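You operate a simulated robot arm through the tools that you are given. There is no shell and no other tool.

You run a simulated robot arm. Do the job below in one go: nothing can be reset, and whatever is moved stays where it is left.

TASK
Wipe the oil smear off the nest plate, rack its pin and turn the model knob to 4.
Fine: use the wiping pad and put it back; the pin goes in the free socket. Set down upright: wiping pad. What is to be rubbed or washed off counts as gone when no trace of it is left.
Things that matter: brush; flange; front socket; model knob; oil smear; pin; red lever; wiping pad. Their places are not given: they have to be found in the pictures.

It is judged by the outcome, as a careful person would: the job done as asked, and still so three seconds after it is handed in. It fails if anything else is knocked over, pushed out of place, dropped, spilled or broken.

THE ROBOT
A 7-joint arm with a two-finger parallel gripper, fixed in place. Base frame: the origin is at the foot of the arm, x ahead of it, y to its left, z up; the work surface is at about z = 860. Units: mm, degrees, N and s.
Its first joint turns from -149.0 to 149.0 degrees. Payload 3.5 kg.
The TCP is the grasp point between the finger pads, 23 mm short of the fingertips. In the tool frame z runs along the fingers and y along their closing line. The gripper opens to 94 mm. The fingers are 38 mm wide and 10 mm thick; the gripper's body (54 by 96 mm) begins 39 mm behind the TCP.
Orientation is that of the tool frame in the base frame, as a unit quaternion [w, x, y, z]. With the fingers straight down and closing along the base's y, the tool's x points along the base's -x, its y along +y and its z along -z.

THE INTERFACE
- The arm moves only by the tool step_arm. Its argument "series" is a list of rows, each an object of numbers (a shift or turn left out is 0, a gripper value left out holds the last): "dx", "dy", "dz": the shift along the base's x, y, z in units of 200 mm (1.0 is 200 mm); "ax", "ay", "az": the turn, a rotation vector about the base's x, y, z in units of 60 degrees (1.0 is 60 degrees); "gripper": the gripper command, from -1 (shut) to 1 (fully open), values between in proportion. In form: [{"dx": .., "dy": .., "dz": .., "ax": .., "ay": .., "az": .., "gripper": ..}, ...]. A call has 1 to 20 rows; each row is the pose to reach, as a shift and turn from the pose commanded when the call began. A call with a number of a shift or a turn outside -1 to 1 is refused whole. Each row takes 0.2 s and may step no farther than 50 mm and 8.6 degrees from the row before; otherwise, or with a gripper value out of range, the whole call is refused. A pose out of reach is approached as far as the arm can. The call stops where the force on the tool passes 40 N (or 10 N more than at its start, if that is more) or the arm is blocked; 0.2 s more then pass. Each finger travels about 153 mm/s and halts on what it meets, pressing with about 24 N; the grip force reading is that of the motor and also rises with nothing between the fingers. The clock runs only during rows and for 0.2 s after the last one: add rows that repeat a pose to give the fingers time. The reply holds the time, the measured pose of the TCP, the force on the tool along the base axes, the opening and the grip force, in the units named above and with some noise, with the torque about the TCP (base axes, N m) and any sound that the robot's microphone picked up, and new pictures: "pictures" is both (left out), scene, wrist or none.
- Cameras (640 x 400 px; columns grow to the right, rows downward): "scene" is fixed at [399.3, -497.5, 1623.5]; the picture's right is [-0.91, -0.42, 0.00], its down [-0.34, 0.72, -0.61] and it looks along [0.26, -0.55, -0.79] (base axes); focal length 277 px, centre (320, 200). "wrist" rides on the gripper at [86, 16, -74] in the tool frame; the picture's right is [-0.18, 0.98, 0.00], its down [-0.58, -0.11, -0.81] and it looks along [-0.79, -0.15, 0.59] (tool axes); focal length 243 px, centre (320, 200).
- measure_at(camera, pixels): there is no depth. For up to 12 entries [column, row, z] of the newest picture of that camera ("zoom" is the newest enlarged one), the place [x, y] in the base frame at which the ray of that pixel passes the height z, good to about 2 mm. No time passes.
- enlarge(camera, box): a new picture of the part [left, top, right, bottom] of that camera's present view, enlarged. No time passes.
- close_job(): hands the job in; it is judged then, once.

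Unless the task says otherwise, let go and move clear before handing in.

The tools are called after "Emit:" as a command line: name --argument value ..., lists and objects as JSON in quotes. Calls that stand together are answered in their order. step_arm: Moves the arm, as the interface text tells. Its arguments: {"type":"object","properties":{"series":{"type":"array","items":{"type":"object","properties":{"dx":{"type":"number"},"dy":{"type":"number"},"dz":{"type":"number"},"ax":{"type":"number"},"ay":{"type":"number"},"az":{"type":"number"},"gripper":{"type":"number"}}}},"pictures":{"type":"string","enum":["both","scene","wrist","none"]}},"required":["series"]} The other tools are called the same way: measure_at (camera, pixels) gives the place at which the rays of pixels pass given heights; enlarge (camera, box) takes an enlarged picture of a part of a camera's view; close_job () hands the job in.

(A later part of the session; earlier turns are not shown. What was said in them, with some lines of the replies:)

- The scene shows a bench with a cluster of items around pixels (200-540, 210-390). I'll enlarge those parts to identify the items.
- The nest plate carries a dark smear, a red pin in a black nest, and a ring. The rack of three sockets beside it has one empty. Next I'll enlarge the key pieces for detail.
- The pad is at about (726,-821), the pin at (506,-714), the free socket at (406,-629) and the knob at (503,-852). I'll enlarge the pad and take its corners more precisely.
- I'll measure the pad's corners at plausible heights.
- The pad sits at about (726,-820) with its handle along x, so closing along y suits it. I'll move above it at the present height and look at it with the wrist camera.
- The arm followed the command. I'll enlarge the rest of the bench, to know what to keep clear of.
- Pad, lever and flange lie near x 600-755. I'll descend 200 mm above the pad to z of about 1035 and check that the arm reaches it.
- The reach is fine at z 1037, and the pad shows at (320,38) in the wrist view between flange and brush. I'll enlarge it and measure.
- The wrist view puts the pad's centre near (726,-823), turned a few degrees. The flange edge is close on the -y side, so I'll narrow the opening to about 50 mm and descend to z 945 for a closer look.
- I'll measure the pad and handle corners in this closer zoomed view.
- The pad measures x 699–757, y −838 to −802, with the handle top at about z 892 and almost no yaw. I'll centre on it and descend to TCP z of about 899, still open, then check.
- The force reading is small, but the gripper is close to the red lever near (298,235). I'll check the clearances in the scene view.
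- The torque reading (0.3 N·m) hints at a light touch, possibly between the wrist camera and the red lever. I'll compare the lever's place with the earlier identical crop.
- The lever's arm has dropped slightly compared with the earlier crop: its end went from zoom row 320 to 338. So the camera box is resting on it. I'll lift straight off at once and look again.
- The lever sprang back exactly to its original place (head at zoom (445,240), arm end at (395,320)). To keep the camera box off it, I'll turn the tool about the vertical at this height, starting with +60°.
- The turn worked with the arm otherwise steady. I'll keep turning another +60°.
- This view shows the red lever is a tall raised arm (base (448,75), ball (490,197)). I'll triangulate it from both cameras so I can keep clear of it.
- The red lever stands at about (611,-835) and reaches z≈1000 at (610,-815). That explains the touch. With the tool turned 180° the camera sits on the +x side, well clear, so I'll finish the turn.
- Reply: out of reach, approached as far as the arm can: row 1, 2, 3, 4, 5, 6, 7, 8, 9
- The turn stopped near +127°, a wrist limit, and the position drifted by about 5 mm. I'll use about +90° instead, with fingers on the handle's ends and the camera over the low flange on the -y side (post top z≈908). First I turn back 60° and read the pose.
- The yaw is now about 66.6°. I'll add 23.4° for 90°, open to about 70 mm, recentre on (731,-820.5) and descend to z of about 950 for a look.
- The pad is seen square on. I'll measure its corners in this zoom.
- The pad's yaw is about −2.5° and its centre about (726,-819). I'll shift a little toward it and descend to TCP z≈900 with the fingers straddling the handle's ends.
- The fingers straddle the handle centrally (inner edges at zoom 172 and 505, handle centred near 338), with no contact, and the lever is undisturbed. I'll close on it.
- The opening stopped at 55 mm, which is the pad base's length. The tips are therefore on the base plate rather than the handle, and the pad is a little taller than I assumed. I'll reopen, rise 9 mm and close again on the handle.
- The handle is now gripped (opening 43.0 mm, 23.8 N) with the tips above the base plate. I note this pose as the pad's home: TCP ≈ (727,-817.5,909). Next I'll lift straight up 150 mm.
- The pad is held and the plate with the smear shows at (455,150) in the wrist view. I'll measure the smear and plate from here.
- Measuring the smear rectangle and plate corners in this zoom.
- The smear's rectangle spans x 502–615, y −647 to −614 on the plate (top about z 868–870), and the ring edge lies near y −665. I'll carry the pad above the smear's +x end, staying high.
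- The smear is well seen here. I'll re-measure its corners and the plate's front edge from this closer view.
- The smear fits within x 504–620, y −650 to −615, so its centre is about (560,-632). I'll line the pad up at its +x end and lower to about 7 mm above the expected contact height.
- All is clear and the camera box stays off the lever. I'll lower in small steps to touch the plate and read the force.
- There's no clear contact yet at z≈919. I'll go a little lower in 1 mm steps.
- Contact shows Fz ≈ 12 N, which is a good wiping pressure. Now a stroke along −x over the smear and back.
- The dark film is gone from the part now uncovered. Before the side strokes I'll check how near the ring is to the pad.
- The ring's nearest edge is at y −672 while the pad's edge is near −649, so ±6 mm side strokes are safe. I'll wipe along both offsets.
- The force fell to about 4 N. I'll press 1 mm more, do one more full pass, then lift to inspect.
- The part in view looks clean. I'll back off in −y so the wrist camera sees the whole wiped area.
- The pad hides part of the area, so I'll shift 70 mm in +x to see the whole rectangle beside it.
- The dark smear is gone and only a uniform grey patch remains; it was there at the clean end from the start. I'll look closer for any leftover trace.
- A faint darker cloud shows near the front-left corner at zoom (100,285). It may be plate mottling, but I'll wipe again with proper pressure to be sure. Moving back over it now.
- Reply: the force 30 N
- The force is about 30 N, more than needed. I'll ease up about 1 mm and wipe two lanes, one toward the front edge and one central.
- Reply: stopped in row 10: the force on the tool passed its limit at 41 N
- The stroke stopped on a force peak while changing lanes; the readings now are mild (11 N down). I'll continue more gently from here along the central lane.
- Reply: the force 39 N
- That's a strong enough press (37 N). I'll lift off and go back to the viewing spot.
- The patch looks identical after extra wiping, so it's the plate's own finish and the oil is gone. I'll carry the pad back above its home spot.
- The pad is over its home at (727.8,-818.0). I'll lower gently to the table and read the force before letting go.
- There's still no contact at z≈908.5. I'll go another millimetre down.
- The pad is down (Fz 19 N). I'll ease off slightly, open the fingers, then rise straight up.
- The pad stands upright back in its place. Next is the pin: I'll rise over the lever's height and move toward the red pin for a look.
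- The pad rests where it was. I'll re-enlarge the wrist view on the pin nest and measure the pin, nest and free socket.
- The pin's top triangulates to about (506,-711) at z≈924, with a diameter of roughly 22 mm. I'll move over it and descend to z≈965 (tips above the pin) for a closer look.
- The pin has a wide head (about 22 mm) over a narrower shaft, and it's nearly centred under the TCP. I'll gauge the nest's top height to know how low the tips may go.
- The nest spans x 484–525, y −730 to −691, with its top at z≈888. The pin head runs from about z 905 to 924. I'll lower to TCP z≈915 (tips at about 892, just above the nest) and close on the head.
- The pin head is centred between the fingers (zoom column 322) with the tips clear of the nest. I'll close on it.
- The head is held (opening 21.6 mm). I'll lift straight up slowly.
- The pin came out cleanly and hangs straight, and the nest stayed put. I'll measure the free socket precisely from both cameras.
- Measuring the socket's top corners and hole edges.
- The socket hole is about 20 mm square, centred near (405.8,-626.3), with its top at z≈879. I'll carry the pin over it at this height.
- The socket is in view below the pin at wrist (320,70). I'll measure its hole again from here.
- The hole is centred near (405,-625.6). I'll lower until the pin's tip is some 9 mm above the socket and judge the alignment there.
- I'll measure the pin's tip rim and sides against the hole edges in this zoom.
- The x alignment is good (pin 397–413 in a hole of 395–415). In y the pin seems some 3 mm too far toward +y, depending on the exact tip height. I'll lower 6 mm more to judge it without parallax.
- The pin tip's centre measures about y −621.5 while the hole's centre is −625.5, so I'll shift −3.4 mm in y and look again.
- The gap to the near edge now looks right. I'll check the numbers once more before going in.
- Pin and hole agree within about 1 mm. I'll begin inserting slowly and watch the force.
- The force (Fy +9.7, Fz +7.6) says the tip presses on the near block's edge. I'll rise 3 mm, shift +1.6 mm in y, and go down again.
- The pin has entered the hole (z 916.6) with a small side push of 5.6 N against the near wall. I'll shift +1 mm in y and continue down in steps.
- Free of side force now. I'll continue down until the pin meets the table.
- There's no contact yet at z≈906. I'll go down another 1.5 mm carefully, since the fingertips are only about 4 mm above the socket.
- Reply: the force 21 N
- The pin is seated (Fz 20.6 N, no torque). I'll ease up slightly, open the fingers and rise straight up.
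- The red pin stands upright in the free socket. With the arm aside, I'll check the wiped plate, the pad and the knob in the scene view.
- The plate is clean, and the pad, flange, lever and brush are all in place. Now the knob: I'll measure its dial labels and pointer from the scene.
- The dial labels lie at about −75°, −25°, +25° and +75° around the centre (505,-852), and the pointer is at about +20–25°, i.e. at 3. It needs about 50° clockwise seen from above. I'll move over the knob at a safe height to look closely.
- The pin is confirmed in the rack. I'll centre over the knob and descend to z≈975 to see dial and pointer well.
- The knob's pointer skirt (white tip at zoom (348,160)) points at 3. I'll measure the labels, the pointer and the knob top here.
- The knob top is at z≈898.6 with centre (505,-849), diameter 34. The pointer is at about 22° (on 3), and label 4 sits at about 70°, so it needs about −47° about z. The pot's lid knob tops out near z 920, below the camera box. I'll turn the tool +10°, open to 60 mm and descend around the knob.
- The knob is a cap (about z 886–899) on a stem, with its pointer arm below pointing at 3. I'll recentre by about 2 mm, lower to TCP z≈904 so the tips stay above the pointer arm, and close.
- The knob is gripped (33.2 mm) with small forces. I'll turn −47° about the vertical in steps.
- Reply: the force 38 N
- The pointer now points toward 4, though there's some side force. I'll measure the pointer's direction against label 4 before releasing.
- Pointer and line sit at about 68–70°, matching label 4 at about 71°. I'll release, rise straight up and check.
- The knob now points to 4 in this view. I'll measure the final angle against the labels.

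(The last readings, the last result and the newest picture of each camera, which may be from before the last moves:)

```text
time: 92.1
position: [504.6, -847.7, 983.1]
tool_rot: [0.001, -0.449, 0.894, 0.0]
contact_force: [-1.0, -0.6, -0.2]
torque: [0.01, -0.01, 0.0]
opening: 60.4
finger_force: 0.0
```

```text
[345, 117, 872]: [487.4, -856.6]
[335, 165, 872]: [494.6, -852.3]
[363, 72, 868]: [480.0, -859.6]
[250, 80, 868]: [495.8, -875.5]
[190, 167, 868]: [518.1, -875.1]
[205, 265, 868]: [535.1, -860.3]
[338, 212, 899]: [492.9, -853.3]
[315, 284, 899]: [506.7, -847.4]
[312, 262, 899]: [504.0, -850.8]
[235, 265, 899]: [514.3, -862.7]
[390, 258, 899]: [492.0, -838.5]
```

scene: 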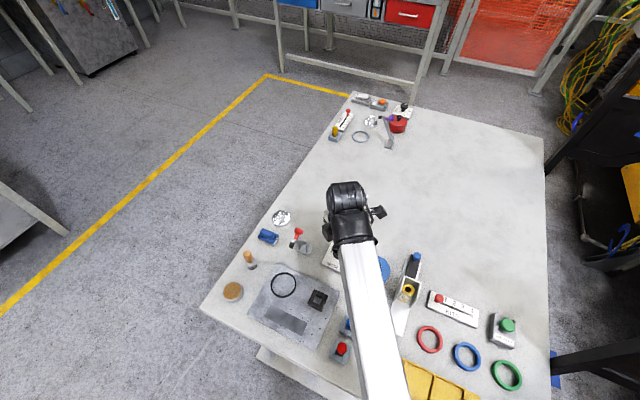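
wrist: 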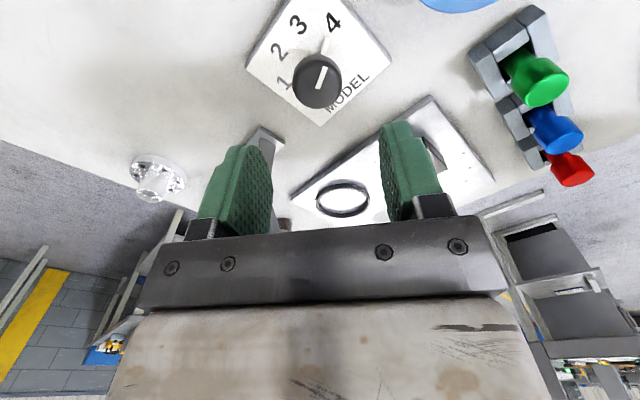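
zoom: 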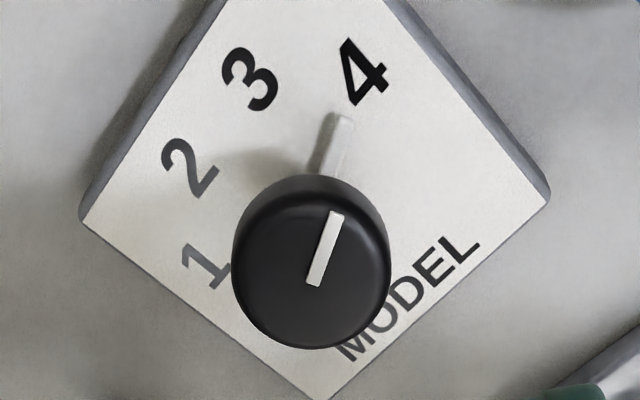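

The pointer measures about 67° and label 4 about 67–68°, so the knob is on 4. I'll rise and back the arm off for a clear final look.

Emit:
step_arm --series '[{"dz": 0.15}, {"dz": 0.35}, {"dz": 0.55}, {"dz": 0.75, "dx": 0.03, "dy": -0.08}, {"dz": 0.92, "dx": 0.09, "dy": -0.22}, {"dz": 1.0, "dx": 0.15, "dy": -0.38}, {"dz": 1.0, "dx": 0.19, "dy": -0.52}, {"dz": 1.0, "dx": 0.19, "dy": -0.52}]'

Emit:
enlarge --camera "scene" --box '[316, 236, 364, 276]'

Emit:
enlarge --camera "scene" --box '[220, 200, 380, 300]'

Emit:
enlarge --camera "scene" --box '[230, 265, 390, 365]'

```text
time: 93.9
position: [541.3, -953.5, 1182.8]
tool_rot: [0.002, -0.449, 0.894, 0.0]
contact_force: [0.1, 0.3, 0.5]
torque: [-0.02, 0.02, 0.0]
opening: 60.0
finger_force: 0.0
```

scene: 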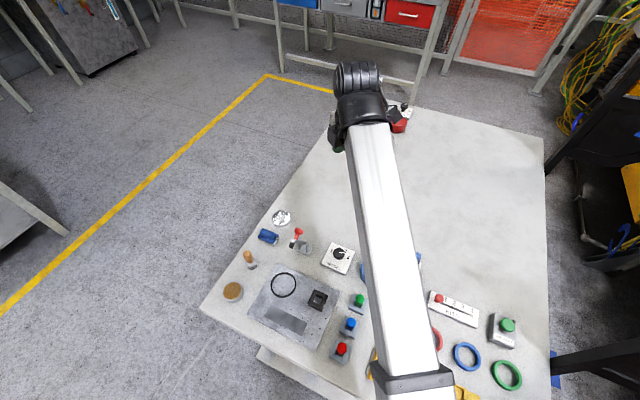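
wrist: 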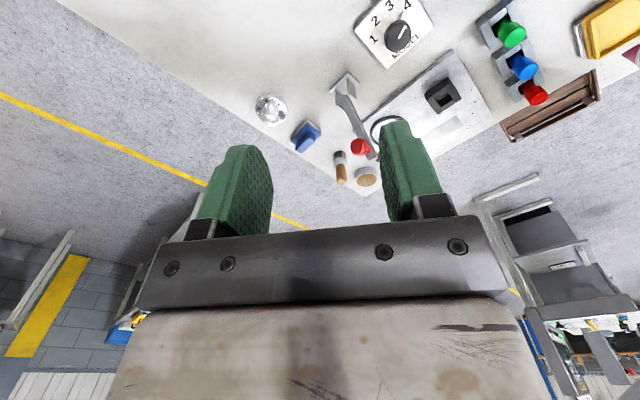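

```text
10.00 times, centred on (340, 256) of scene
```

zoom: 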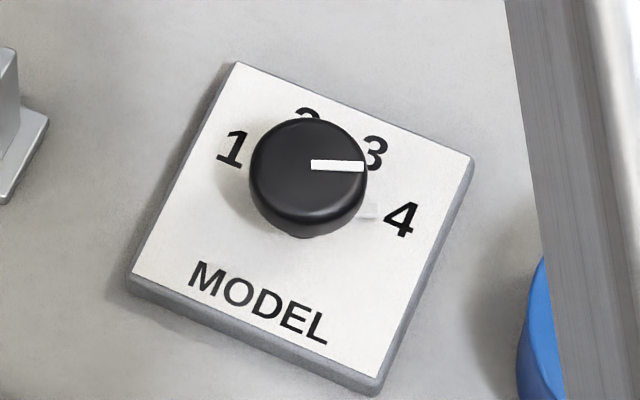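

```text
4.00 times, centred on (300, 250) of scene
```

zoom: 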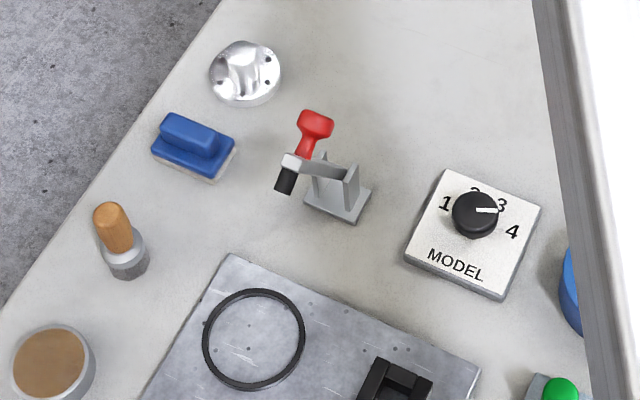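

```text
4.00 times, centred on (310, 315) of scene
```

zoom: 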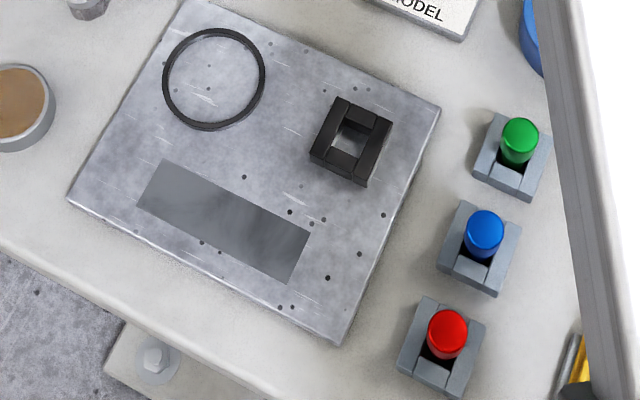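

In the scene view the pointer tip at zoom (370,213) aims at the 4. I'll confirm the angle with this independent camera.

Emit:
enlarge --camera "scene" --box '[316, 236, 364, 276]'

Emit:
measure_at --camera "zoom" --pixels '[[312, 165, 899], [365, 166, 899], [376, 213, 872], [232, 150, 868], [401, 220, 868], [307, 168, 899], [237, 62, 868], [472, 157, 868], [375, 382, 868], [130, 280, 868]]'

```text
10.00 times, centred on (340, 256) of scene
```

zoom: 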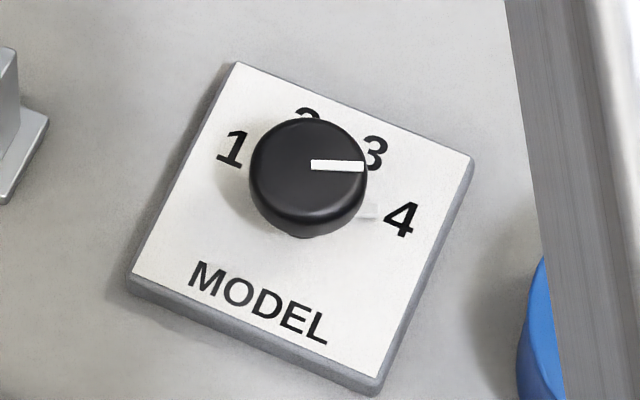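

```text
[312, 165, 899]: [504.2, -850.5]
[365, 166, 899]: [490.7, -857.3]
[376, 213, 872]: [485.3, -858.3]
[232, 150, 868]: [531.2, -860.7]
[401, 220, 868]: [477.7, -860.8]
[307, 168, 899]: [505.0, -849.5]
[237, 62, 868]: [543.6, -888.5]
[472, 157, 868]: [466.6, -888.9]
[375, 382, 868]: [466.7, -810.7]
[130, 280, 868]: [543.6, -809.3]
```

The scene camera agrees: pointer 63–67° against label 4 at 68°. I'll take one last close look at the wiped patch before handing in.

Emit:
enlarge --camera "scene" --box '[240, 290, 330, 350]'

Emit:
enlarge --camera "wrist" --box '[370, 50, 498, 150]'

```text
6.67 times, centred on (285, 320) of scene
```

zoom: 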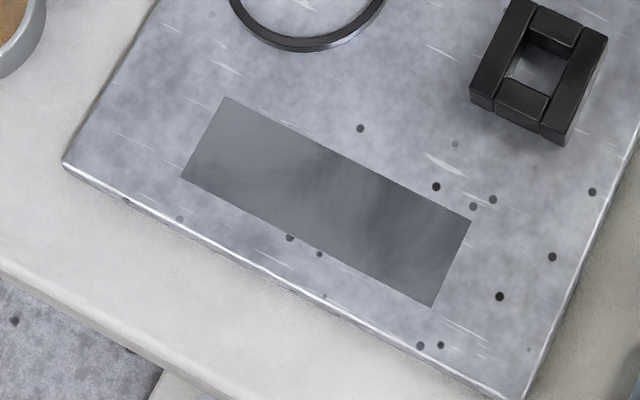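

```text
4.00 times, centred on (434, 100) of wrist
```

zoom: 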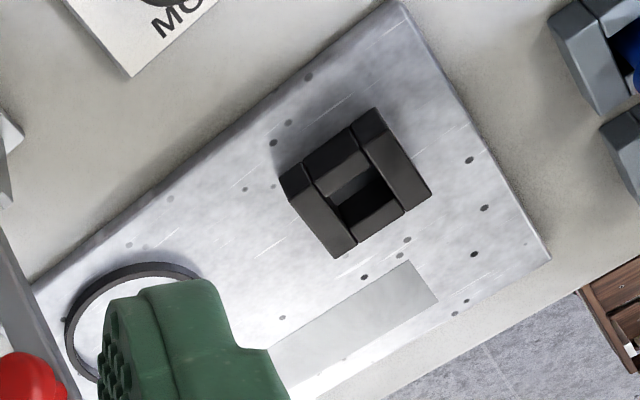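

The patch is a uniform polished area with no oil left. The pad stands upright in its place, the red pin is in the formerly free socket, and the knob points at 4. Lever, flange, brush and ring are undisturbed, and the gripper is open and clear, so I'm handing in.

Emit:
close_job

```text
The job is handed in.
```

The job is done and handed in:

- **Oil smear:** I wiped it off with the wiping pad. No oil shows in either camera. A plain grey rectangle remains on the plate there; extra wiping did not change it, so I took it for the plate's own finish.
- **Wiping pad:** It is back upright at its original spot.
- **Pin:** The red pin stands seated in the free socket of the rack.
- **Model knob:** It was on 3 and now points at 4. The two cameras put the pointer within about 5° of the mark.

On my first approach to the pad, the wrist camera lightly pressed the red lever. I backed off straight away and it sprang back to where it had been. The lever, flange, brush and ring all look in place in the final pictures, and the gripper is open and clear.
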